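You operate a simulated robot arm through the tools that you are given. There is no shell and no other tool.

Carry out the task below with a simulated robot arm. There is one attempt and no reset: what you move stays moved.

JOB
Set the controls near the left end of the bagging bench. At the end: the clip dial is turned to red; the tally knob is turned to zero; the tipping tray is set to tipped; the lock rocker is set to free; whatever was shut is shut again. Leave all else as you found it, and nothing knocked over. The tipping tray goes to its stop.

Only the result counts: the job must be done as asked and must still hold three seconds after the hand-in. Knocking over, shifting, dropping, spilling or breaking anything else fails it.

ROBOT AND FRAMES
A 7-joint arm with a two-finger parallel gripper, fixed in place. Base frame: the origin is at the foot of the arm, x ahead of it, y to its left, z up; the work surface is at about z = 0. Readings come in m, degrees, newtons and seconds.
With the tool pointing down near the work surface it reaches from about 0.24 to 0.62 m from the base axis. Its first joint turns from -66.0 to 66.0 degrees. Payload 2.6 kg.
The TCP is the grasp point between the finger pads, 0.03 m short of the fingertips. In the tool frame z runs along the fingers and y along their closing line. Largest opening 0.094 m; finger width 0.028, thickness 0.01; the body of the gripper, 0.05 by 0.096 m, starts 0.055 m behind the TCP.
Orientation is that of the tool frame in the base frame, as a unit quaternion [x, y, z, w]. With the fingers straight down and closing along the base's y, the tool's x points along the base's -x, its y along +y and its z along -z.

CONTROLS
- The arm moves only by the tool nudge_tool. Its argument "deltas" is a list of rows, each a list of 3 entries, a list of its own where there are three numbers: the shift along the base's x, y, z in units of 30 mm (1.0 is 30 mm), then the turn, a rotation vector about the base's x, y, z in units of 8 degrees (1.0 is 8 degrees), then the opening, from 0 (shut) to 1 (fully open). In form: [[[dx, dy, dz], [wx, wy, wz], claw], ...]. A call has 1 to 20 rows; each row shifts and turns the commanded pose from where the row before left it. A call with a number of a shift or a turn outside -1 to 1 is refused whole. Rows are played at 5 a second. More than 0.05 m and 8.6 degrees between two rows, or a gripper value outside its range, and nothing of the call is played. A pose out of reach is approached as far as the arm can. The call stops where the force on the tool passes 40 N (or 10 N more than at its start, if that is more) or the arm is blocked; 0.2 s more then pass. The fingers move at their own pace (about 0.072 m/s each) and stop on an object; they squeeze with about 29 N. The grip force told is the motor's: it shows also when the fingers shut on nothing. Time passes only in rows, and 0.2 s behind the last, so rows that do not move let the fingers close. It gives the time, the measured TCP pose, the force on the tool (base axes), the opening and the grip force at its end, in the units of the frame above (readings bear some noise), with the torque about the TCP (base axes, N m) and any sound that the robot's microphone picked up.
- Cameras (640 x 400 px; columns grow to the right, rows downward): "scene" is fixed at [0.0431, 0.4337, 0.5817]; the picture's right is [-0.72, -0.70, 0.00], its down [-0.28, 0.28, -0.92] and it looks along [0.64, -0.66, -0.39] (base axes); focal length 349 px, centre (320, 200). "wrist" rides on the gripper at [0.076, 0.014, -0.102] in the tool frame; the picture's right is [-0.18, 0.98, 0.00], its down [-0.75, -0.14, -0.64] and it looks along [-0.63, -0.12, 0.77] (tool axes); focal length 243 px, centre (320, 200). There is no depth. A picture from a camera that has moved, and an enlarged one, comes with that camera's place and axes in the base frame and with its lens.
- grab_frame(camera): a new picture of that camera. The clock stands still meanwhile.
- enlarge(camera, box): a new picture of the part [left, top, right, bottom] of that camera's present view, enlarged. The clock stands still meanwhile.
- close_job(): hands the job in; it is judged then, once.

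Places have to be worked out from the pictures, the camera data and where the tool is seen. Open the gripper and draw the arm clear of the work before you hand the job in, unless the task says otherwise.

The tools are called after ">>>" as a command line: name --argument value ..., lists and objects as JSON in quotes. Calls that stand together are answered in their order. nudge_tool: Moves the arm, as the interface text tells. Its arguments: {"type":"object","properties":{"deltas":{"type":"array","items":{"type":"array"}}},"required":["deltas"]} The other tools are called the same way: grab_frame (camera) takes a picture; enlarge (camera, box) takes an enlarged picture of a part of a camera's view; close_job () hands the job in.

At the start:

```text
time: 0.0
tool_pos: [0.356, 0.063, 0.4054]
orientation: [0.0, 1.0, 0.0, 0.0]
contact_force: [-0.2, -0.1, -0.1]
moment: [-0.04, 0.03, -0.01]
gripper_width: 0.0939
grip_force: 0.0
```

scene: 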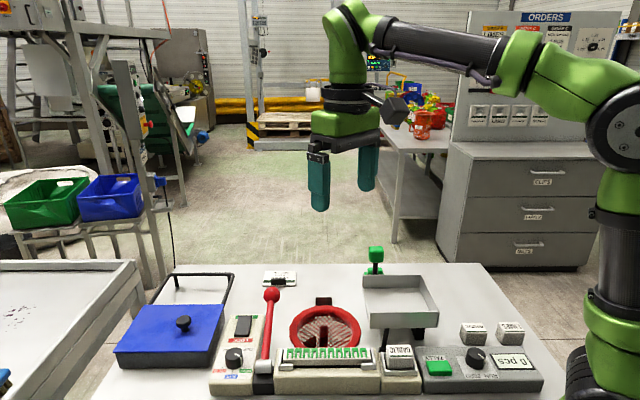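
wrist: 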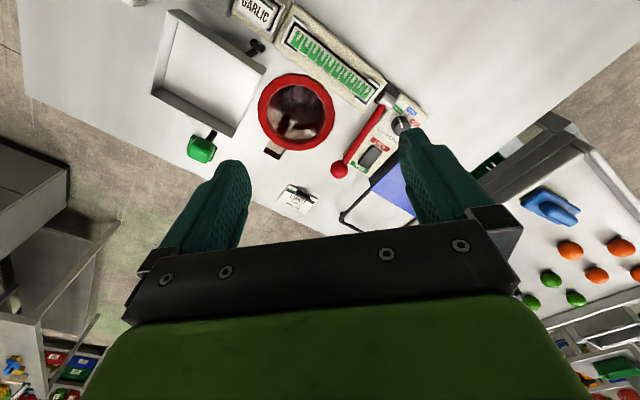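

I'll start by looking closer at the bench from the fixed camera and the wrist camera.

>>> enlarge --camera "scene" --box '[100, 260, 340, 400]'

>>> enlarge --camera "scene" --box '[320, 230, 560, 400]'

>>> enlarge --camera "wrist" --box '[140, 0, 460, 220]'

```text
2.67 times, centred on (220, 330) of scene
camera zoom: at [0.0431, 0.4337, 0.5817], right [-0.72, -0.7, 0.0], down [-0.28, 0.28, -0.92], along [0.64, -0.66, -0.39], focal length 930 px, centre (587, -147)
```

zoom: 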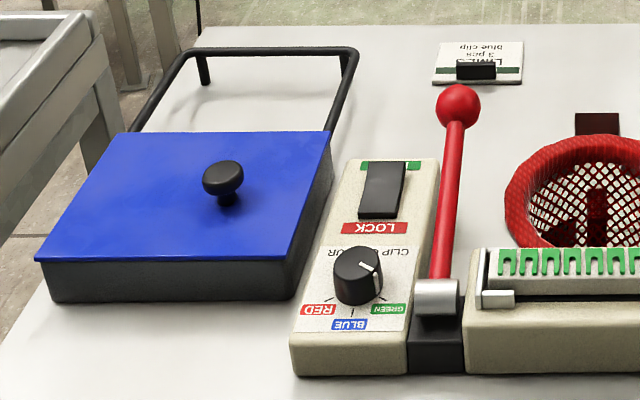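

```text
2.35 times, centred on (440, 315) of scene
camera zoom: at [0.0431, 0.4337, 0.5817], right [-0.72, -0.7, 0.0], down [-0.28, 0.28, -0.92], along [0.64, -0.66, -0.39], focal length 820 px, centre (38, -71)
```

zoom: 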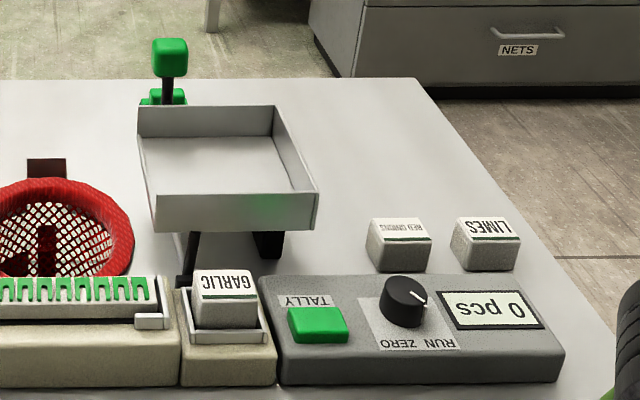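

```text
1.82 times, centred on (300, 110) of wrist
camera zoom: at [0.2788, 0.0772, 0.5056], right [0.18, 0.98, 0.0], down [0.75, -0.14, 0.64], along [0.63, -0.12, -0.77], focal length 441 px, centre (356, 364)
```

zoom: 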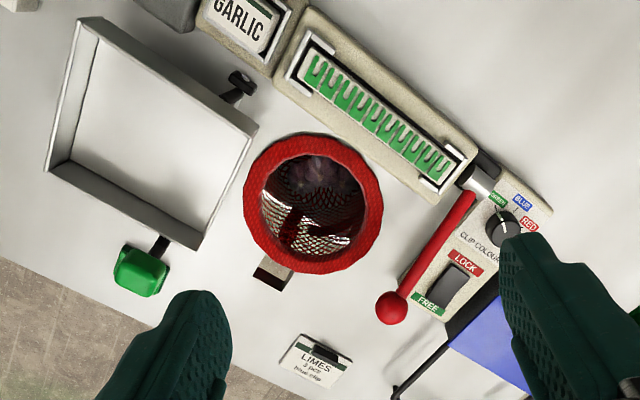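

The bench lies about 45° to my axes; the tray is level with its rim at about z = 0.12 and a green knob at roughly (0.42, -0.13, 0.17). I'll zoom more on the tray, the dials and the rocker to understand the mechanisms.

>>> enlarge --camera "scene" --box '[340, 230, 460, 305]'

>>> enlarge --camera "scene" --box '[350, 310, 470, 385]'

>>> enlarge --camera "scene" --box '[200, 310, 290, 395]'

>>> enlarge --camera "scene" --box '[420, 320, 560, 400]'

>>> enlarge --camera "wrist" --box '[150, 0, 290, 90]'

>>> enlarge --camera "wrist" --box '[320, 80, 440, 180]'

```text
5.33 times, centred on (400, 268) of scene
camera zoom: at [0.0431, 0.4337, 0.5817], right [-0.72, -0.7, 0.0], down [-0.28, 0.28, -0.92], along [0.64, -0.66, -0.39], focal length 1860 px, centre (-107, -160)
```

zoom: 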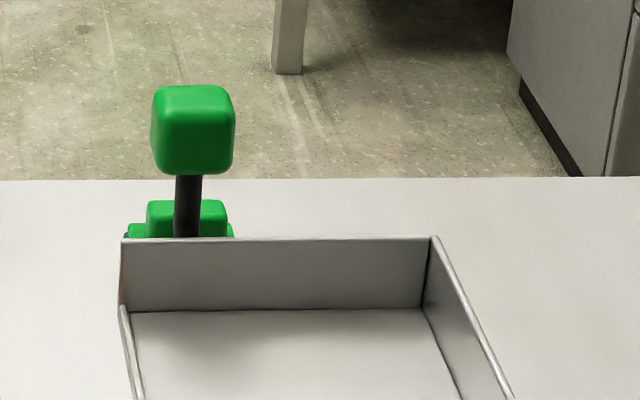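

```text
5.33 times, centred on (410, 348) of scene
camera zoom: at [0.0431, 0.4337, 0.5817], right [-0.72, -0.7, 0.0], down [-0.28, 0.28, -0.92], along [0.64, -0.66, -0.39], focal length 1860 px, centre (-160, -587)
```

zoom: 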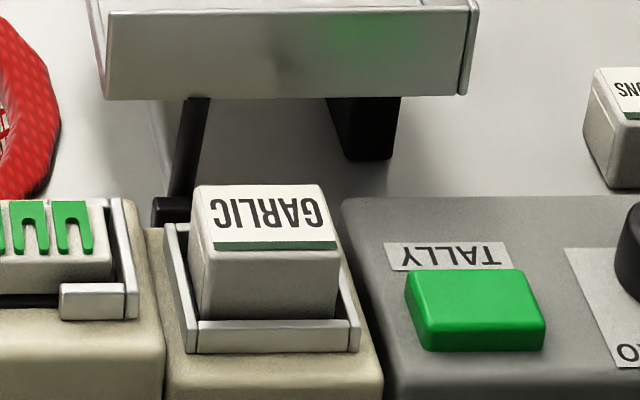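

```text
4.71 times, centred on (245, 352) of scene
camera zoom: at [0.0431, 0.4337, 0.5817], right [-0.72, -0.7, 0.0], down [-0.28, 0.28, -0.92], along [0.64, -0.66, -0.39], focal length 1641 px, centre (673, -518)
```

zoom: 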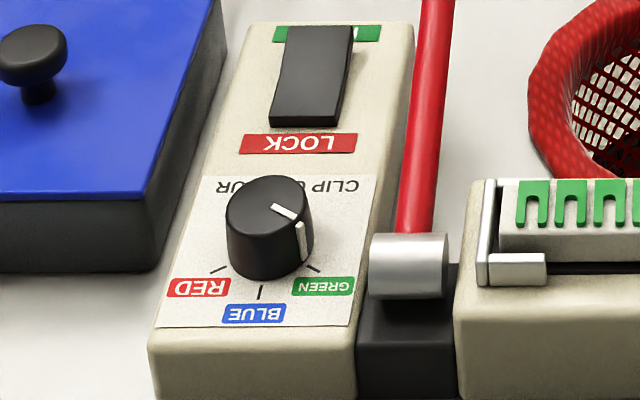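

```text
4.57 times, centred on (490, 360) of scene
camera zoom: at [0.0431, 0.4337, 0.5817], right [-0.72, -0.7, 0.0], down [-0.28, 0.28, -0.92], along [0.64, -0.66, -0.39], focal length 1594 px, centre (-457, -531)
```

zoom: 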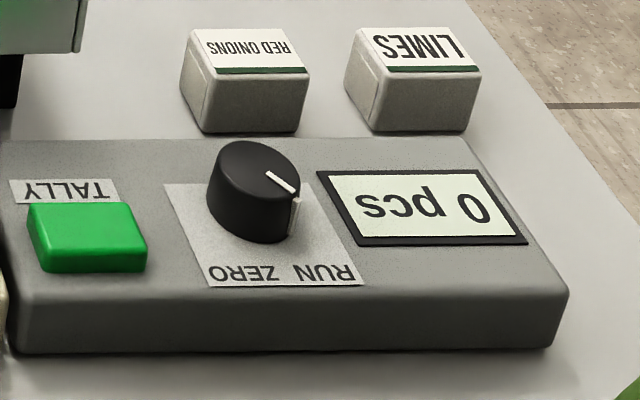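

```text
4.44 times, centred on (220, 45) of wrist
camera zoom: at [0.2788, 0.0772, 0.5056], right [0.18, 0.98, 0.0], down [0.75, -0.14, 0.64], along [0.63, -0.12, -0.77], focal length 1078 px, centre (764, 889)
```

zoom: 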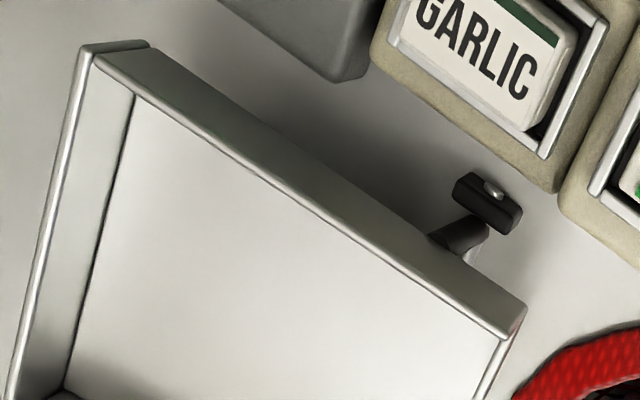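

```text
4.00 times, centred on (380, 130) of wrist
camera zoom: at [0.2788, 0.0772, 0.5056], right [0.18, 0.98, 0.0], down [0.75, -0.14, 0.64], along [0.63, -0.12, -0.77], focal length 970 px, centre (80, 480)
```

zoom: 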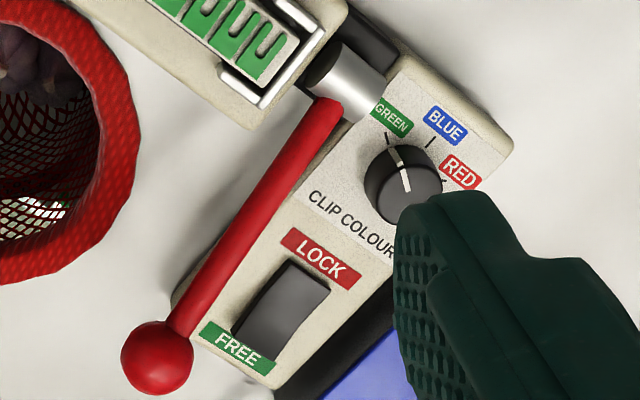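

The clip dial's pointer is on GREEN and the tally knob's on RUN. How the tray tips is still unclear, as is the rocker's state. I'll turn the wrist camera sideways to look under the tray from another angle.

>>> nudge_tool --deltas '[[[0.13, 0.11, -0.2], [0, 0, -1], 0.3], [[0.13, 0.11, -0.2], [0, 0, -1], 0.3], [[0.13, 0.11, -0.2], [0, 0, -1], 0.3], [[0.13, 0.11, -0.2], [0, 0, -1], 0.3], [[0.13, 0.11, -0.2], [0, 0, -1], 0.3], [[0.13, 0.11, -0.2], [0, 0, -1], 0.3], [[0.13, 0.11, -0.2], [0, 0, -1], 0.3], [[0.13, 0.11, -0.2], [0, 0, -1], 0.3], [[0.13, 0.11, -0.2], [0, 0, -1], 0.3], [[0.13, 0.11, -0.2], [0, 0, -1], 0.3], [[0.13, 0.11, -0.2], [0, 0, -1], 0.3]]'

>>> grab_frame --camera "wrist"

>>> grab_frame --camera "scene"

```text
time: 2.4
tool_pos: [0.3984, 0.098, 0.3375]
orientation: [0.696, 0.718, -0.001, 0.001]
contact_force: [1.0, 0.3, 0.6]
moment: [0.06, -0.05, 0.0]
gripper_width: 0.0278
grip_force: 0.1
```

```text
taken
camera wrist: at [0.4092, 0.1754, 0.4386], right [0.99, -0.15, 0.0], down [-0.12, -0.76, 0.64], along [-0.1, -0.64, -0.77], focal length 243 px, centre (320, 200)
```

wrist: 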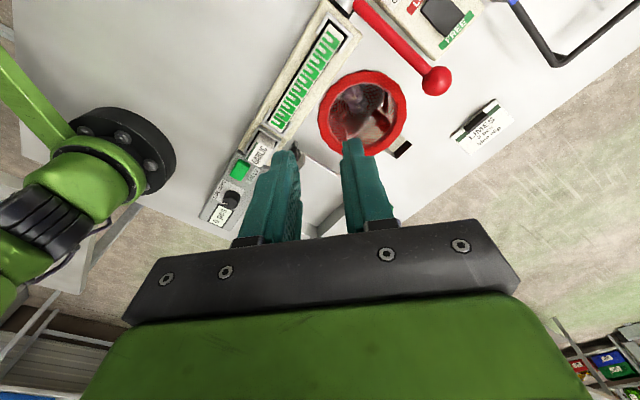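

```text
taken
```

scene: 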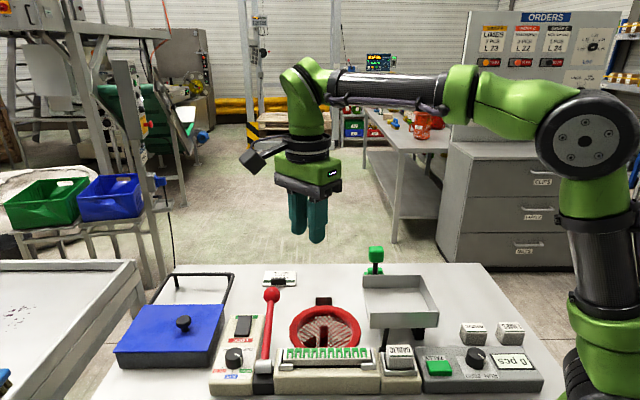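

Fingers hide the tray from here. I'll tilt the tool toward -y and go lower, so that the camera looks under the tray from its left side.

>>> nudge_tool --deltas '[[[0, 0.2, -0.4], [-1, 0, 0], 0.0], [[0, 0.2, -0.4], [-1, 0, 0], 0.0], [[0, 0.2, -0.4], [-1, 0, 0], 0.0], [[0, 0.2, -0.4], [-1, 0, 0], 0.0], [[0, 0.2, -0.4], [-1, 0, 0], 0.0]]'

>>> grab_frame --camera "wrist"

```text
time: 3.6
tool_pos: [0.4001, 0.1292, 0.2805]
orientation: [0.653, 0.676, -0.246, 0.239]
contact_force: [-0.7, -1.5, -0.1]
moment: [0.04, 0.03, -0.03]
gripper_width: 0.0001
grip_force: 29.0
```

```text
taken
camera wrist: at [0.4101, 0.2539, 0.3079], right [0.99, -0.11, 0.1], down [-0.12, -0.17, 0.98], along [-0.1, -0.98, -0.18], focal length 243 px, centre (320, 200)
```

wrist: 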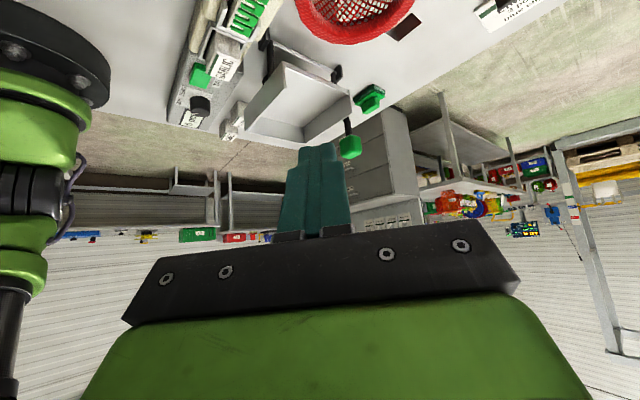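

>>> enlarge --camera "wrist" --box '[220, 20, 420, 160]'

```text
2.86 times, centred on (320, 90) of wrist
camera zoom: at [0.4101, 0.2539, 0.3079], right [0.99, -0.11, 0.1], down [-0.12, -0.17, 0.98], along [-0.1, -0.98, -0.18], focal length 693 px, centre (320, 514)
```

zoom: 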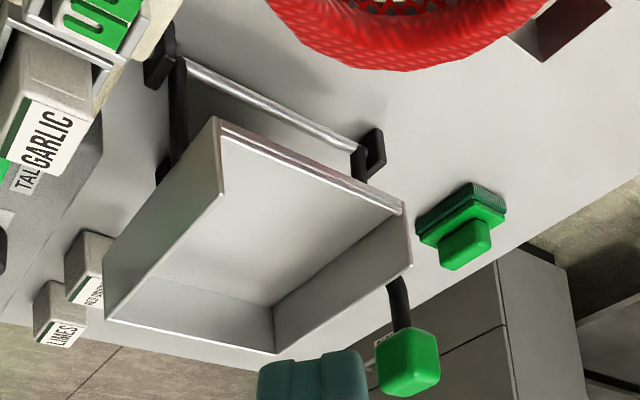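

The tray is now clear: two black arms carry it on a silver axle near bench level along its left side, so the green handle swings leftward toward the red net to tip it. The lower green thing is a separate button. Next I'll look at the clip dial and lock rocker from above.

>>> nudge_tool --deltas '[[[0.23, 0.3, 0.07], [1, 0, 0], 0.0], [[0.23, 0.3, 0.07], [1, 0, 0], 0.0], [[0.23, 0.3, 0.07], [1, 0, 0], 0.0], [[0.23, 0.3, 0.07], [1, 0, 0], 0.0], [[0.23, 0.3, 0.07], [1, 0, 0], 0.0], [[0.23, 0.3, 0.07], [0, 0, 1], 0.0], [[0.23, 0.3, 0.07], [0, 0, 1], 0.0], [[0.23, 0.3, 0.07], [0, 0, 1], 0.0], [[0.23, 0.3, 0.07], [0, 0, 1], 0.0], [[0.23, 0.3, 0.07], [0, 0, 1], 0.0], [[0, 0, 0], [0, 0, 0.37], 0.0]]'

>>> grab_frame --camera "wrist"

```text
time: 6.0
tool_pos: [0.466, 0.2186, 0.3001]
orientation: [0.381, 0.924, 0.0, 0.001]
contact_force: [0.3, 0.0, 0.0]
moment: [0.02, 0.0, -0.01]
gripper_width: 0.0
grip_force: 29.3
```

```text
taken
camera wrist: at [0.4226, 0.2826, 0.4014], right [0.82, 0.57, 0.0], down [0.43, -0.63, 0.64], along [0.36, -0.53, -0.77], focal length 243 px, centre (320, 200)
```

wrist: 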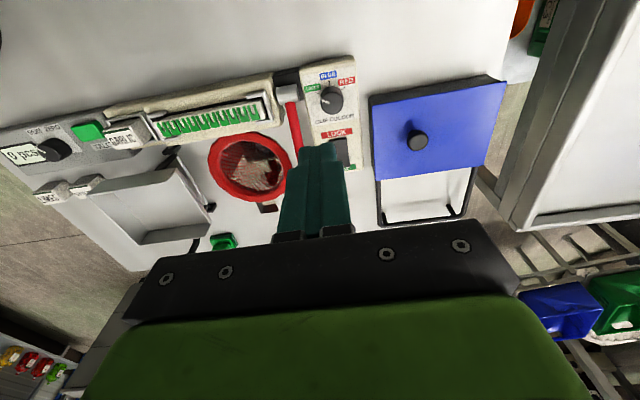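

The dial, rocker, and tally panel are all in this view. I'll enlarge each part for measurements.

>>> enlarge --camera "wrist" --box '[270, 60, 390, 180]'

>>> enlarge --camera "wrist" --box '[0, 100, 120, 210]'

>>> enlarge --camera "wrist" --box '[80, 100, 300, 260]'

```text
3.33 times, centred on (330, 120) of wrist
camera zoom: at [0.4226, 0.2826, 0.4014], right [0.82, 0.57, 0.0], down [0.43, -0.63, 0.64], along [0.36, -0.53, -0.77], focal length 809 px, centre (287, 467)
```

zoom: 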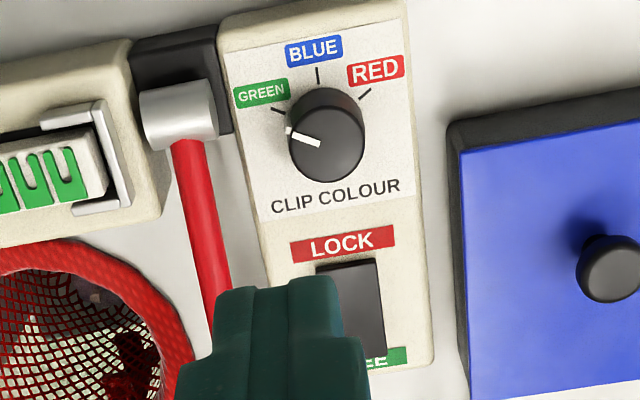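

```text
3.64 times, centred on (60, 155) of wrist
camera zoom: at [0.4226, 0.2826, 0.4014], right [0.82, 0.57, 0.0], down [0.43, -0.63, 0.64], along [0.36, -0.53, -0.77], focal length 882 px, centre (1266, 364)
```

zoom: 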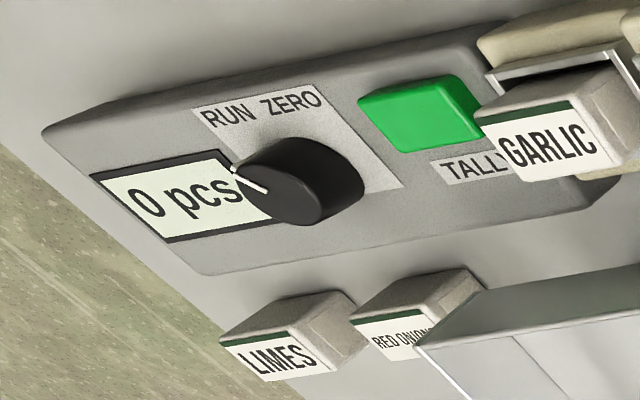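

```text
2.50 times, centred on (190, 180) of wrist
camera zoom: at [0.4226, 0.2826, 0.4014], right [0.82, 0.57, 0.0], down [0.43, -0.63, 0.64], along [0.36, -0.53, -0.77], focal length 606 px, centre (645, 250)
```

zoom: 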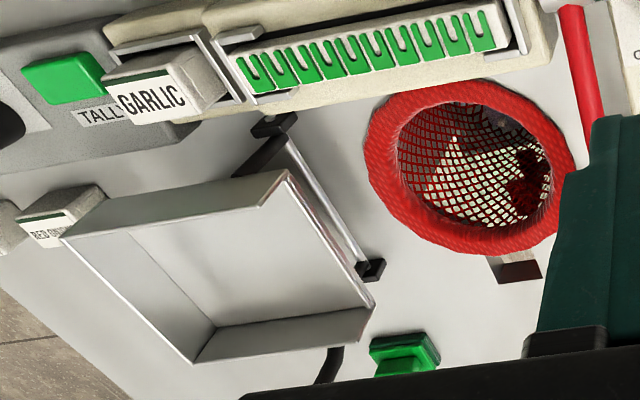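

Estimates: dial top centre (0.497, 0.199, 0.06); rocker centre (0.557, 0.139) with its FREE end near (0.579, 0.116). I'll move the closed fingers to above the rocker's FREE end, staying high, and check the alignment.

>>> nudge_tool --deltas '[[[0.58, -0.52, -0.8], [0, 0, 0], 0.0], [[0.58, -0.52, -0.8], [0, 0, 0], 0.0], [[0.58, -0.52, -0.8], [0, 0, 0], 0.0], [[0.58, -0.52, -0.8], [0, 0, 0], 0.0], [[0.58, -0.52, -0.8], [0, 0, 0], 0.0], [[0.58, -0.52, -0.8], [0, 0, 0], 0.0]]'

>>> grab_frame --camera "wrist"

>>> enlarge --camera "scene" --box '[180, 240, 340, 400]'

```text
time: 7.4
tool_pos: [0.5705, 0.1256, 0.1566]
orientation: [0.383, 0.924, 0.001, -0.001]
contact_force: [-0.7, 0.2, 0.4]
moment: [0.01, 0.03, 0.0]
gripper_width: 0.0
grip_force: 28.6
```

```text
taken
camera wrist: at [0.5259, 0.1902, 0.2577], right [0.82, 0.57, 0.0], down [0.43, -0.63, 0.64], along [0.36, -0.53, -0.77], focal length 243 px, centre (320, 200)
```

wrist: 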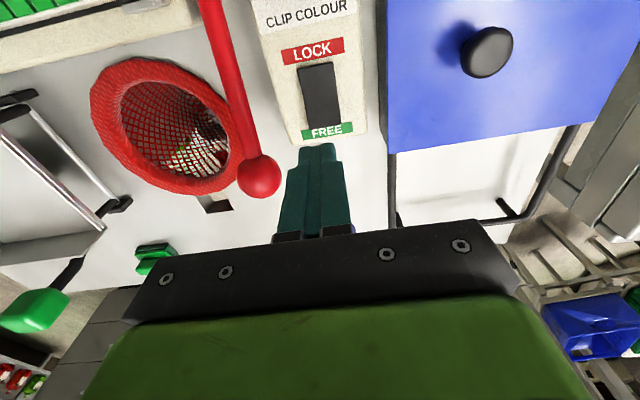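

```text
2.50 times, centred on (260, 320) of scene
camera zoom: at [0.0431, 0.4337, 0.5817], right [-0.72, -0.7, 0.0], down [-0.28, 0.28, -0.92], along [0.64, -0.66, -0.39], focal length 872 px, centre (470, -100)
```

zoom: 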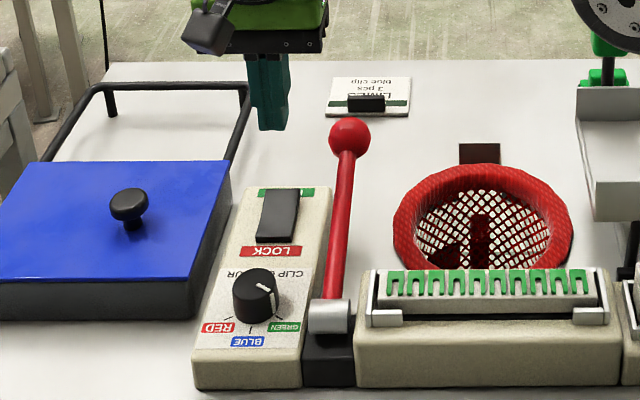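

The fingers are over the area near the FREE end. I'll enlarge the rocker to see which end is raised.

>>> enlarge --camera "wrist" --box '[250, 0, 390, 160]'

>>> enlarge --camera "scene" --box '[225, 300, 285, 350]'

```text
2.50 times, centred on (320, 80) of wrist
camera zoom: at [0.5259, 0.1902, 0.2577], right [0.82, 0.57, 0.0], down [0.43, -0.63, 0.64], along [0.36, -0.53, -0.77], focal length 606 px, centre (320, 500)
```

zoom: 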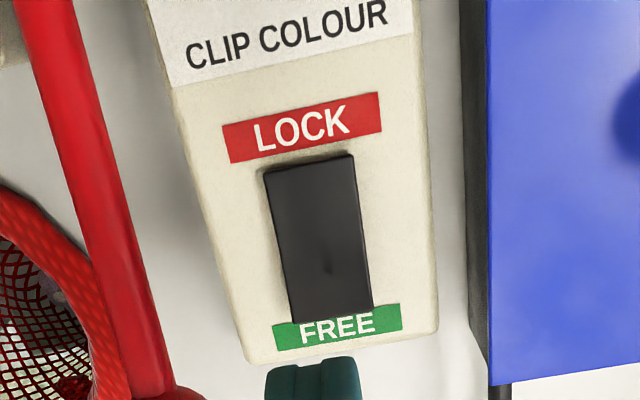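

```text
8.00 times, centred on (255, 325) of scene
camera zoom: at [0.0431, 0.4337, 0.5817], right [-0.72, -0.7, 0.0], down [-0.28, 0.28, -0.92], along [0.64, -0.66, -0.39], focal length 2790 px, centre (840, -800)
```

zoom: 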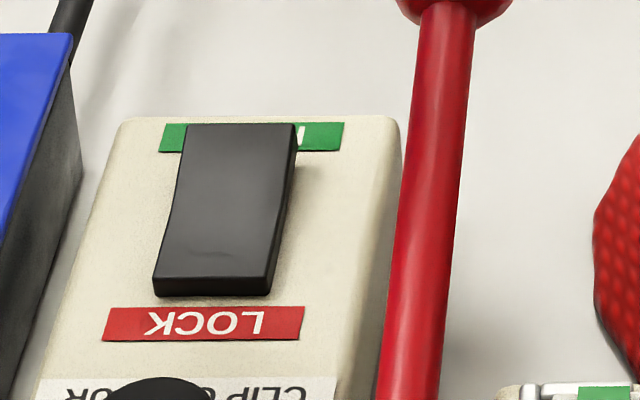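

The FREE end stands raised (about z = 0.055), so the rocker is at LOCK. The fingertips sit over (0.571, 0.126), right on the FREE half, so I'll come down gently and press.

>>> nudge_tool --deltas '[[[0, 0, -0.67], [0, 0, 0], 0.0], [[0, 0, -0.67], [0, 0, 0], 0.0], [[0, 0, -0.6], [0, 0, 0], 0.0], [[0, 0, -0.1], [0, 0, 0], 0.0], [[0, 0, -0.1], [0, 0, 0], 0.0], [[0, 0, -0.1], [0, 0, 0], 0.0], [[0, 0, -0.1], [0, 0, 0], 0.0], [[0, 0, -0.1], [0, 0, 0], 0.0]]'

>>> enlarge --camera "scene" --box '[210, 280, 300, 350]'

```text
time: 9.2
tool_pos: [0.5713, 0.1247, 0.081]
orientation: [0.382, 0.924, 0.001, 0.0]
contact_force: [0.7, -0.3, -0.2]
moment: [0.01, -0.02, 0.03]
gripper_width: 0.0
grip_force: 28.9
```

```text
5.71 times, centred on (255, 315) of scene
camera zoom: at [0.0431, 0.4337, 0.5817], right [-0.72, -0.7, 0.0], down [-0.28, 0.28, -0.92], along [0.64, -0.66, -0.39], focal length 1993 px, centre (691, -457)
```

zoom: 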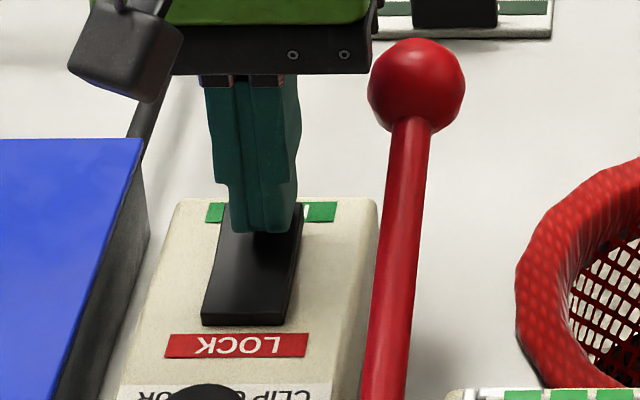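

No contact yet with the tips at about z = 0.051. I'll keep going down in 3 mm steps.

>>> nudge_tool --deltas '[[[0, 0, -0.1], [0, 0, 0], 0.0], [[0, 0, -0.1], [0, 0, 0], 0.0], [[0, 0, -0.1], [0, 0, 0], 0.0], [[0, 0, -0.1], [0, 0, 0], 0.0]]'

>>> enlarge --camera "scene" --box '[210, 280, 300, 350]'

```text
time: 10.2
tool_pos: [0.5723, 0.1235, 0.0776]
orientation: [0.385, 0.923, 0.002, 0.003]
contact_force: [0.5, -0.7, 1.6]
moment: [0.0, -0.01, 0.0]
gripper_width: 0.0
grip_force: 28.9
stopped in row 4: the force on the tool passed its limit at 44 N (the readings are from after the stop); the commanded pose is now the measured one
```

```text
5.71 times, centred on (255, 315) of scene
camera zoom: at [0.0431, 0.4337, 0.5817], right [-0.72, -0.7, 0.0], down [-0.28, 0.28, -0.92], along [0.64, -0.66, -0.39], focal length 1993 px, centre (691, -457)
```

zoom: 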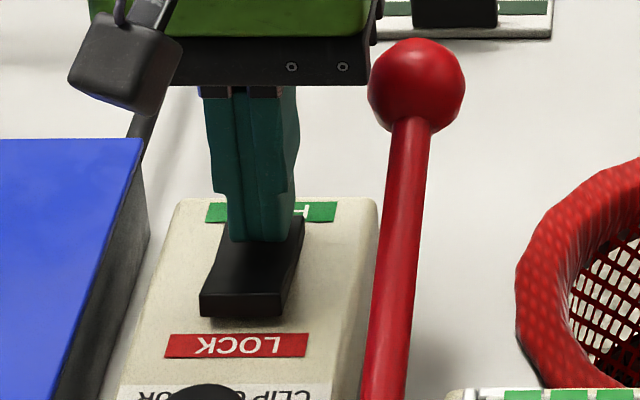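

The LOCK end has now come up, so the rocker seems to have gone over to FREE. I'll raise the tool to check it.

>>> nudge_tool --deltas '[[[0, 0, 0.5], [0, 0, 0], 0.0], [[0, 0, 0.9], [0, 0, 0], 0.0], [[-0.3, 0.3, 0.9], [0, 0, 0], 0.3], [[-0.5, 0.5, 0.9], [0, 0, 0], 0.5], [[-0.5, 0.5, 0.9], [0, 0, 0], 0.5], [[-0.5, 0.5, 0.5], [0, 0, 0], 0.5]]'

>>> enlarge --camera "scene" --box '[200, 300, 300, 390]'

>>> grab_frame --camera "wrist"

```text
time: 11.6
tool_pos: [0.517, 0.1799, 0.2152]
orientation: [0.384, 0.923, 0.001, 0.002]
contact_force: [0.5, 0.3, -0.4]
moment: [0.0, 0.01, 0.0]
gripper_width: 0.0468
grip_force: 0.1
```

```text
4.44 times, centred on (250, 345) of scene
camera zoom: at [0.0431, 0.4337, 0.5817], right [-0.72, -0.7, 0.0], down [-0.28, 0.28, -0.92], along [0.64, -0.66, -0.39], focal length 1550 px, centre (631, -444)
```

zoom: 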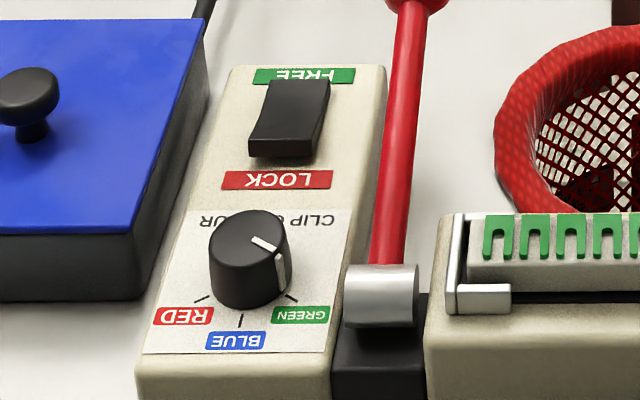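

```text
taken
camera wrist: at [0.4722, 0.2438, 0.3164], right [0.83, 0.56, 0.0], down [0.43, -0.64, 0.64], along [0.36, -0.53, -0.77], focal length 243 px, centre (320, 200)
```

wrist: 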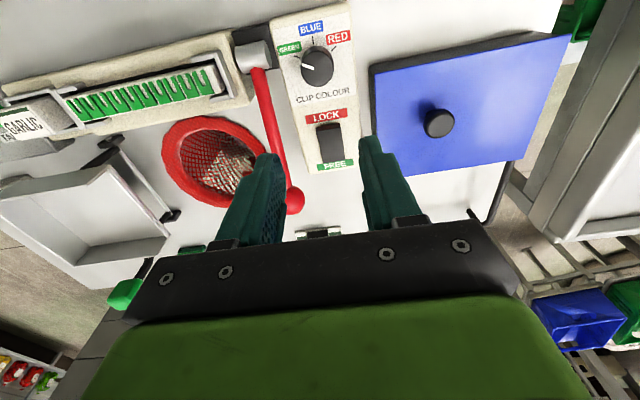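

The rocker is on FREE: its label is uncovered and the LOCK end is raised. Next, a close look at the clip dial for its exact centre, pointer and marks.

>>> enlarge --camera "wrist" --box '[260, 10, 370, 110]'

>>> enlarge --camera "scene" --box '[210, 335, 270, 385]'

```text
4.00 times, centred on (315, 60) of wrist
camera zoom: at [0.4722, 0.2438, 0.3164], right [0.83, 0.56, 0.0], down [0.43, -0.64, 0.64], along [0.36, -0.53, -0.77], focal length 970 px, centre (340, 760)
```

zoom: 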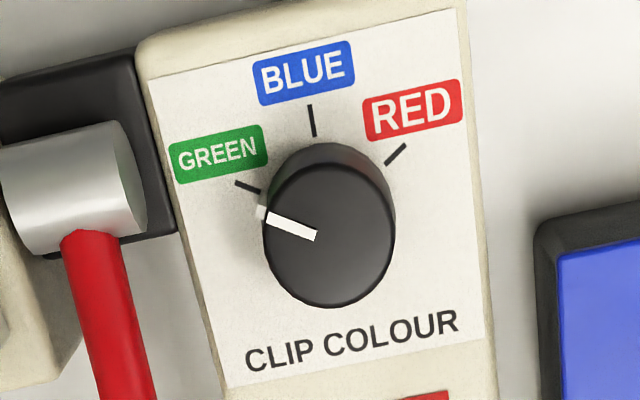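

```text
8.00 times, centred on (240, 360) of scene
camera zoom: at [0.0431, 0.4337, 0.5817], right [-0.72, -0.7, 0.0], down [-0.28, 0.28, -0.92], along [0.64, -0.66, -0.39], focal length 2790 px, centre (960, -1080)
```

zoom: 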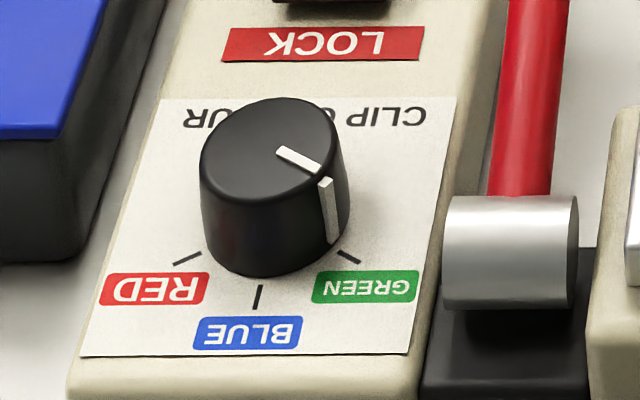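

By triangulation the dial centre is at about (0.4995, 0.199), top z ≈ 0.06, with marks at base angles GREEN 195°, BLUE 135° and RED 75°. The pointer is at 195°, so it needs -120°. I'll yaw the tool to +30° and hover above the dial with a moderate opening.

>>> nudge_tool --deltas '[[[-0.058, 0.063, -0.2], [0, 0, 0.94], 0.6], [[-0.058, 0.063, -0.2], [0, 0, 0.94], 0.6], [[-0.058, 0.063, -0.2], [0, 0, 0.94], 0.6], [[-0.058, 0.063, -0.2], [0, 0, 0.94], 0.6], [[-0.058, 0.063, -0.2], [0, 0, 0.94], 0.6], [[-0.058, 0.063, -0.2], [0, 0, 0.94], 0.6], [[-0.058, 0.063, -0.2], [0, 0, 0.94], 0.6], [[-0.058, 0.063, -0.2], [0, 0, 0.94], 0.6], [[-0.058, 0.063, -0.2], [0, 0, 0.94], 0.6], [[-0.058, 0.063, -0.2], [0, 0, 0.94], 0.6]]'

>>> grab_frame --camera "wrist"

>>> grab_frame --camera "scene"

```text
time: 13.8
tool_pos: [0.5009, 0.1973, 0.1539]
orientation: [-0.261, 0.965, 0.003, 0.0]
contact_force: [-0.3, -0.3, 0.3]
moment: [0.0, -0.01, 0.0]
gripper_width: 0.0567
grip_force: 0.0
```

```text
taken
camera wrist: at [0.4279, 0.171, 0.2549], right [-0.33, 0.94, 0.0], down [0.72, 0.25, 0.64], along [0.6, 0.22, -0.77], focal length 243 px, centre (320, 200)
```

wrist: 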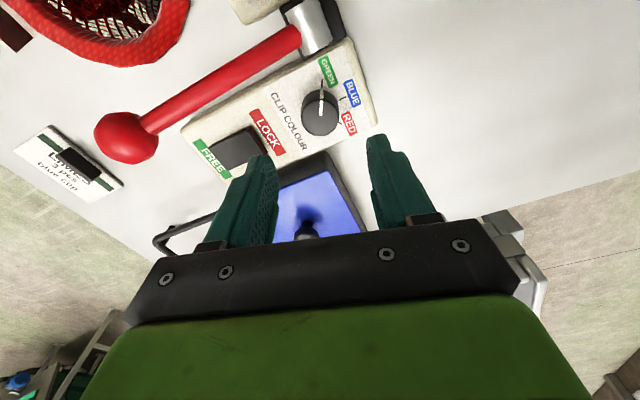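

```text
taken
```

scene: 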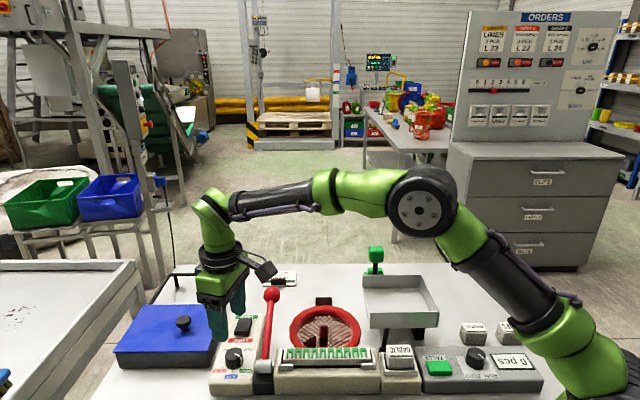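

I'm hovering over the dial; I'll enlarge the view to confirm the alignment before descending.

>>> enlarge --camera "wrist" --box '[260, 50, 400, 150]'

>>> enlarge --camera "scene" --box '[180, 270, 290, 390]'

```text
4.00 times, centred on (330, 100) of wrist
camera zoom: at [0.4279, 0.171, 0.2549], right [-0.33, 0.94, 0.0], down [0.72, 0.25, 0.64], along [0.6, 0.22, -0.77], focal length 970 px, centre (280, 600)
```

zoom: 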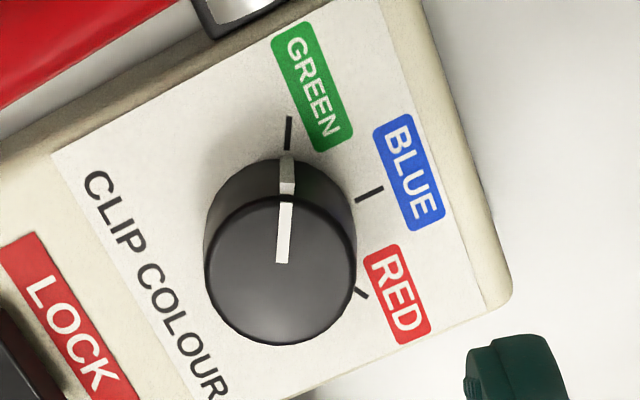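

```text
3.33 times, centred on (235, 330) of scene
camera zoom: at [0.0431, 0.4337, 0.5817], right [-0.72, -0.7, 0.0], down [-0.28, 0.28, -0.92], along [0.64, -0.66, -0.39], focal length 1162 px, centre (603, -233)
```

zoom: 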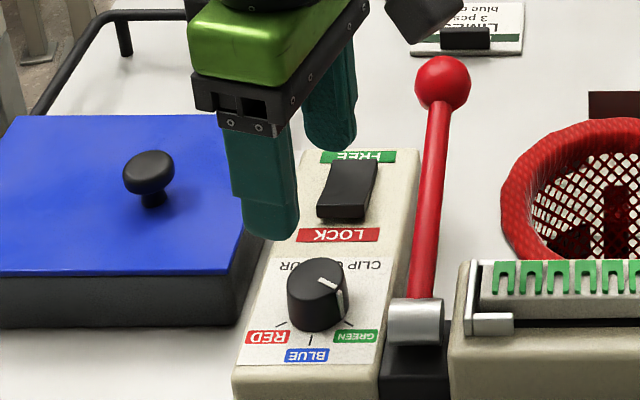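

Alignment is good: the dial top computes to (0.499, 0.198). I'll lower the open fingers round it.

>>> nudge_tool --deltas '[[[-0.05, 0.03, -0.7], [0, 0, 0], 0.6], [[0, 0, -0.7], [0, 0, 0], 0.6], [[0, 0, -0.7], [0, 0, 0], 0.6], [[0, 0, -0.5], [0, 0, 0], 0.6]]'

>>> enlarge --camera "scene" --box '[180, 290, 290, 400]'

>>> enlarge --camera "wrist" --box '[220, 50, 440, 210]'

```text
time: 14.8
tool_pos: [0.5026, 0.2002, 0.0759]
orientation: [-0.259, 0.966, 0.003, 0.0]
contact_force: [0.0, 0.1, 0.2]
moment: [-0.01, 0.04, -0.01]
gripper_width: 0.0565
grip_force: 0.1
```

```text
3.64 times, centred on (235, 345) of scene
camera zoom: at [0.0431, 0.4337, 0.5817], right [-0.72, -0.7, 0.0], down [-0.28, 0.28, -0.92], along [0.64, -0.66, -0.39], focal length 1268 px, centre (629, -327)
```

zoom: 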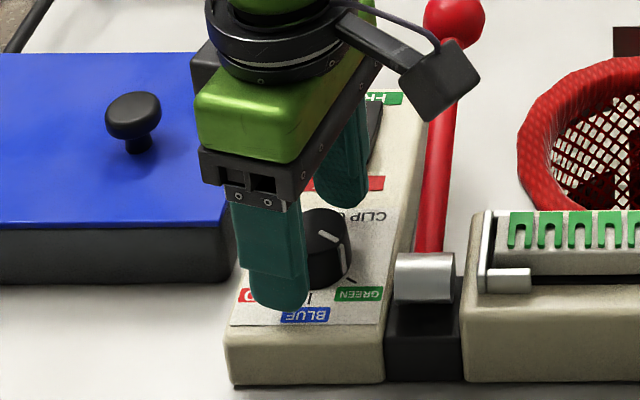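

```text
2.50 times, centred on (330, 130) of wrist
camera zoom: at [0.428, 0.1736, 0.1775], right [-0.33, 0.94, 0.0], down [0.72, 0.25, 0.64], along [0.6, 0.22, -0.77], focal length 606 px, centre (295, 375)
```

zoom: 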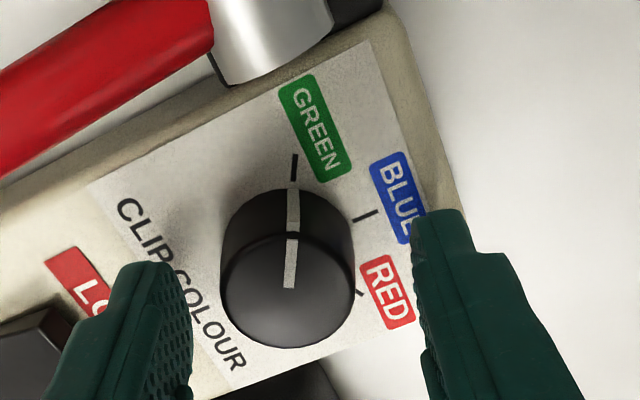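

The fingers straddle the dial without contact. I'll close on it now and read the grip.

>>> nudge_tool --deltas '[[[0, 0, 0], [0, 0, 0], 0.3], [[0, 0, 0], [0, 0, 0], 0.0], [[0, 0, 0], [0, 0, 0], 0.0], [[0, 0, 0], [0, 0, 0], 0.0]]'

>>> enlarge --camera "wrist" --box '[220, 50, 440, 210]'

```text
time: 15.8
tool_pos: [0.5027, 0.1987, 0.0769]
orientation: [-0.26, 0.966, 0.001, 0.001]
contact_force: [7.8, -7.3, -4.8]
moment: [-0.17, -0.31, -0.1]
gripper_width: 0.032
grip_force: 45.3
```

```text
2.50 times, centred on (330, 130) of wrist
camera zoom: at [0.4286, 0.1724, 0.1774], right [-0.33, 0.94, 0.0], down [0.72, 0.25, 0.64], along [0.61, 0.21, -0.77], focal length 606 px, centre (295, 375)
```

zoom: 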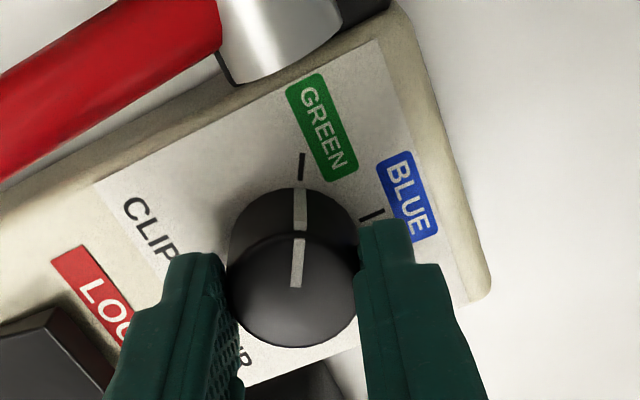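

The grip is firm at a width of 0.032 m, with a slight side load that I'll ease. I'll turn it clockwise by 40° first and check that it follows.

>>> nudge_tool --deltas '[[[0.025, -0.043, 0], [0, 0, 0], 0.0], [[0, 0, 0], [0, 0, -1], 0.0], [[0, 0, 0], [0, 0, -1], 0.0], [[0, 0, 0], [0, 0, -1], 0.0], [[0, 0, 0], [0, 0, -1], 0.0], [[0, 0, 0], [0, 0, -1], 0.0]]'

>>> enlarge --camera "wrist" --box '[220, 50, 440, 210]'

```text
time: 17.2
tool_pos: [0.5027, 0.1979, 0.0778]
orientation: [0.087, 0.996, 0.004, 0.005]
contact_force: [23.9, 2.7, -7.6]
moment: [0.11, -0.69, -0.04]
gripper_width: 0.0321
grip_force: 44.8
```

```text
2.50 times, centred on (330, 130) of wrist
camera zoom: at [0.4276, 0.2247, 0.1772], right [0.35, 0.94, 0.01], down [0.71, -0.27, 0.65], along [0.61, -0.22, -0.76], focal length 606 px, centre (295, 375)
```

zoom: 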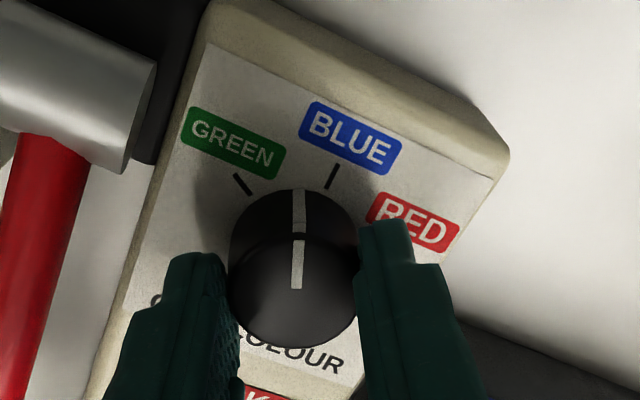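

The dial follows well, now about 40° round. A side load of 24 N in +x has built up, so I'll ease the command by about 1.5 mm and go on turning.

>>> nudge_tool --deltas '[[[0.05, 0, 0.01], [0, 0, 0], 0.0], [[0, 0, 0], [0, 0, -1], 0.0]]'

```text
time: 17.8
tool_pos: [0.5013, 0.1976, 0.0775]
orientation: [0.157, 0.988, 0.003, 0.0]
contact_force: [-5.9, -7.1, 10.0]
moment: [-0.53, -0.84, 0.03]
gripper_width: 0.0318
grip_force: 45.2
```

The load has dropped to about 13 N. I'll continue turning by 32° more.

>>> nudge_tool --deltas '[[[0, 0, 0], [0, 0, -1], 0.0], [[0, 0, 0], [0, 0, -1], 0.0], [[0, 0, 0], [0, 0, -1], 0.0], [[0, 0, 0], [0, 0, -1], 0.0]]'

>>> enlarge --camera "wrist" --box '[220, 50, 440, 210]'

```text
time: 18.8
tool_pos: [0.501, 0.1982, 0.077]
orientation: [0.425, 0.905, 0.003, 0.001]
contact_force: [-17.8, -9.1, 23.4]
moment: [-0.15, 0.86, 0.04]
gripper_width: 0.0319
grip_force: 44.7
```

```text
2.50 times, centred on (330, 130) of wrist
camera zoom: at [0.4631, 0.2654, 0.1779], right [0.87, 0.49, 0.0], down [0.37, -0.67, 0.64], along [0.32, -0.56, -0.77], focal length 606 px, centre (295, 375)
```

zoom: 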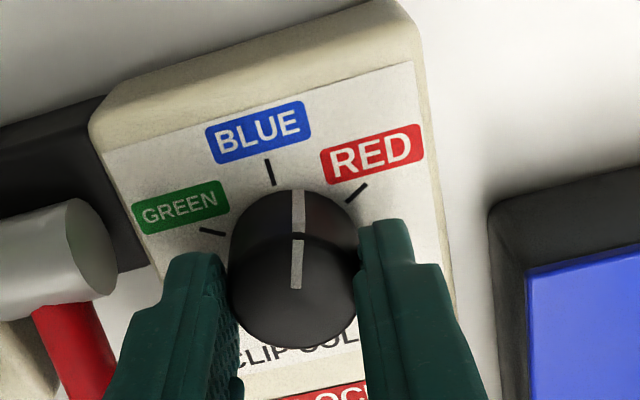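

About 80° turned with the pointer between BLUE and RED. I'll ease the residual load slightly and turn the last 40°.

>>> nudge_tool --deltas '[[[-0.02, -0.012, 0.03], [0, 0, -1], 0.0], [[0, 0, 0], [0, 0, -1], 0.0], [[0, 0, 0], [0, 0, -1], 0.0]]'

>>> enlarge --camera "wrist" --box '[220, 50, 440, 210]'

```text
time: 19.6
tool_pos: [0.5008, 0.1985, 0.0776]
orientation: [0.601, 0.799, 0.003, 0.003]
contact_force: [-2.7, 1.5, 8.3]
moment: [-0.28, 0.12, 0.02]
gripper_width: 0.032
grip_force: 45.2
```

```text
2.50 times, centred on (330, 130) of wrist
camera zoom: at [0.4931, 0.2752, 0.1777], right [1.0, 0.1, 0.01], down [0.07, -0.76, 0.64], along [0.07, -0.64, -0.77], focal length 606 px, centre (295, 375)
```

zoom: 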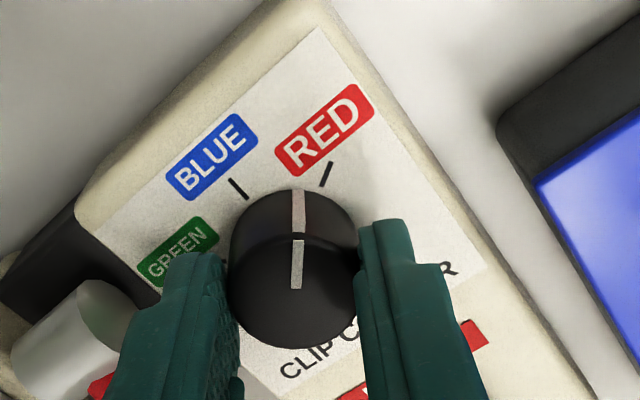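

Two more steps should bring the pointer onto the RED mark.

>>> nudge_tool --deltas '[[[0, 0, 0], [0, 0, -1], 0.0], [[0, 0, 0], [0, 0, -1], 0.0]]'

>>> enlarge --camera "wrist" --box '[220, 50, 440, 210]'

```text
time: 20.2
tool_pos: [0.5021, 0.1992, 0.0783]
orientation: [0.707, 0.707, 0.002, 0.003]
contact_force: [11.9, 4.3, -2.5]
moment: [0.48, -0.19, 0.01]
gripper_width: 0.032
grip_force: 44.5
```

```text
2.50 times, centred on (330, 130) of wrist
camera zoom: at [0.5145, 0.2745, 0.1778], right [0.98, -0.18, 0.01], down [-0.15, -0.75, 0.64], along [-0.11, -0.63, -0.77], focal length 606 px, centre (295, 375)
```

zoom: 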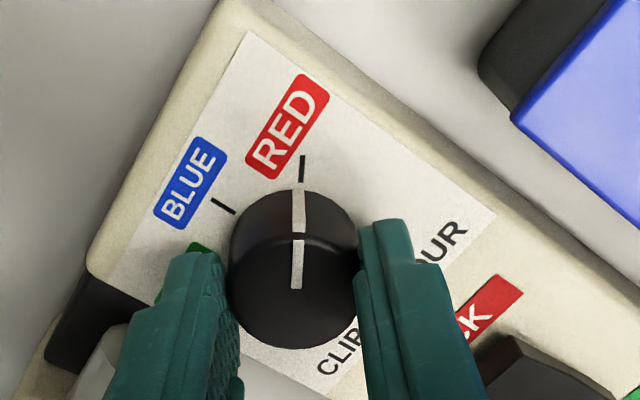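

The pointer lines up with the RED mark. I'll open the fingers and lift straight off, then check the dial.

>>> nudge_tool --deltas '[[[0, 0, 0], [0, 0, 0], 0.55], [[0, 0, 0], [0, 0, 0], 0.55], [[0, 0, 0.3], [0, 0, 0], 0.55], [[0, 0, 0.9], [0, 0, 0], 0.55], [[0, 0, 1], [0, 0, 0], 0.55], [[-0.3, 0, 1], [0, 0, 0], 0.55], [[-0.8, 0, 1], [0, 0, 0], 0.55], [[-1, 0, 1], [0, 0, 0], 0.55]]'

>>> enlarge --camera "scene" --box '[190, 300, 300, 400]'

>>> grab_frame --camera "wrist"

```text
time: 22.0
tool_pos: [0.4387, 0.1977, 0.2319]
orientation: [0.707, 0.707, 0.001, 0.002]
contact_force: [0.9, -0.4, 0.7]
moment: [0.02, 0.01, 0.01]
gripper_width: 0.0516
grip_force: 0.1
```

```text
4.00 times, centred on (245, 350) of scene
camera zoom: at [0.0431, 0.4337, 0.5817], right [-0.72, -0.7, 0.0], down [-0.28, 0.28, -0.92], along [0.64, -0.66, -0.39], focal length 1395 px, centre (620, -400)
```

zoom: 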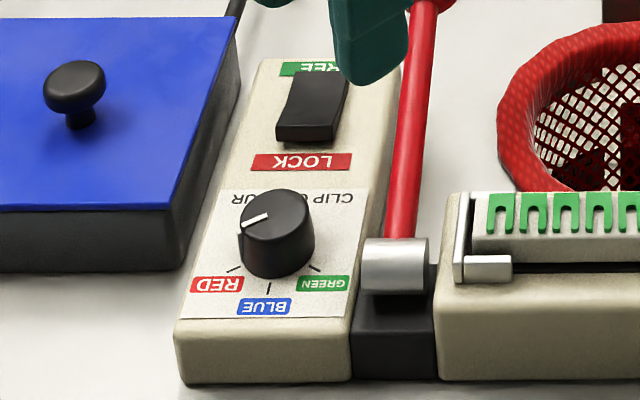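

```text
taken
camera wrist: at [0.4522, 0.2742, 0.3328], right [0.98, -0.18, 0.0], down [-0.14, -0.75, 0.64], along [-0.11, -0.63, -0.77], focal length 243 px, centre (320, 200)
```

wrist: 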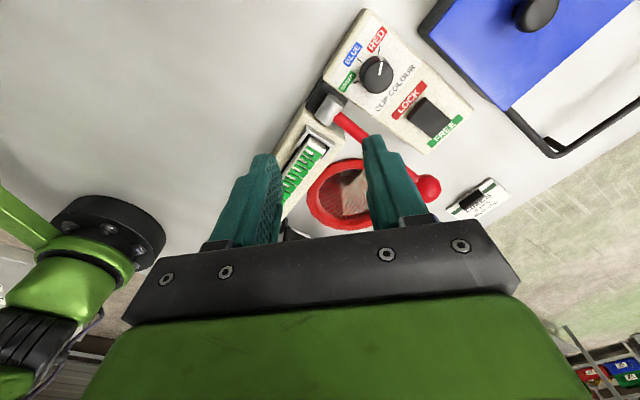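

The clip dial reads RED and the rocker stays on FREE. Next I'll carry the tool high over to the tray handle and take up a position to the right of the green knob, yawed to -45°, to look at it.

>>> nudge_tool --deltas '[[[-0.127, -0.943, 0.18], [0, 0, 0.433], 0.2], [[-0.127, -0.943, 0.18], [0, 0, 0.433], 0.0], [[-0.127, -0.943, 0.18], [0, 0, 0.433], 0.0], [[-0.127, -0.943, 0.18], [0, 0, 0.433], 0.0], [[-0.127, -0.943, 0.18], [0, 0, 0.433], 0.0], [[-0.127, -0.943, 0.18], [0, 0, 0.433], 0.0], [[-0.127, -0.943, 0.18], [0, 0, 0.433], 0.0], [[-0.127, -0.943, 0.18], [0, 0, 0.433], 0.0], [[-0.127, -0.943, 0.18], [0, 0, 0.433], 0.0], [[-0.127, -0.943, 0.18], [0, 0, 0.433], 0.0], [[-0.127, -0.943, 0.18], [0, 0, 0.433], 0.0], [[-0.127, -0.943, 0.18], [0, 0, 0.433], 0.0], [[-0.127, -0.943, 0.18], [0, 0, 0.433], 0.0]]'

>>> grab_frame --camera "wrist"

>>> grab_frame --camera "scene"

```text
time: 24.8
tool_pos: [0.3913, -0.1732, 0.3059]
orientation: [0.381, 0.924, 0.002, 0.002]
contact_force: [-0.9, 1.6, -0.8]
moment: [-0.03, 0.01, 0.0]
gripper_width: 0.0003
grip_force: 29.1
```

```text
taken
camera wrist: at [0.3455, -0.1092, 0.4067], right [0.82, 0.57, 0.01], down [0.43, -0.63, 0.64], along [0.37, -0.53, -0.77], focal length 243 px, centre (320, 200)
```

wrist: 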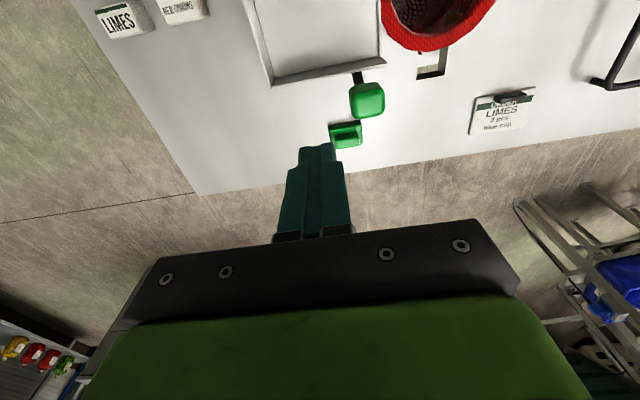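

```text
taken
```

scene: 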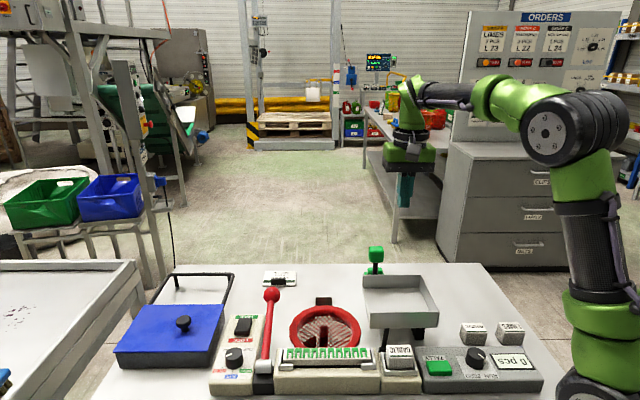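

I'll enlarge the handle area to refine its position and that of the tray's back wall.

>>> enlarge --camera "wrist" --box '[240, 0, 460, 160]'

>>> enlarge --camera "scene" --box '[340, 230, 460, 320]'

```text
2.50 times, centred on (350, 80) of wrist
camera zoom: at [0.3455, -0.1092, 0.4067], right [0.82, 0.57, 0.01], down [0.43, -0.63, 0.64], along [0.37, -0.53, -0.77], focal length 606 px, centre (245, 500)
```

zoom: 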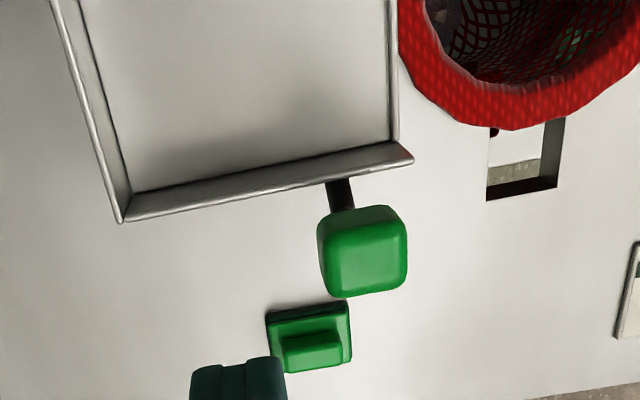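

```text
4.44 times, centred on (400, 275) of scene
camera zoom: at [0.0431, 0.4337, 0.5817], right [-0.72, -0.7, 0.0], down [-0.28, 0.28, -0.92], along [0.64, -0.66, -0.39], focal length 1550 px, centre (-36, -133)
```

zoom: 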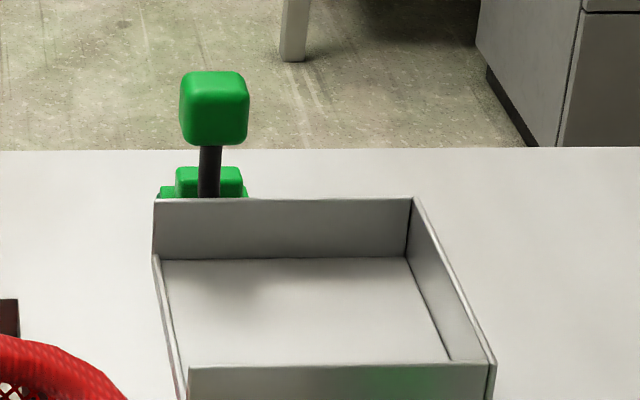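

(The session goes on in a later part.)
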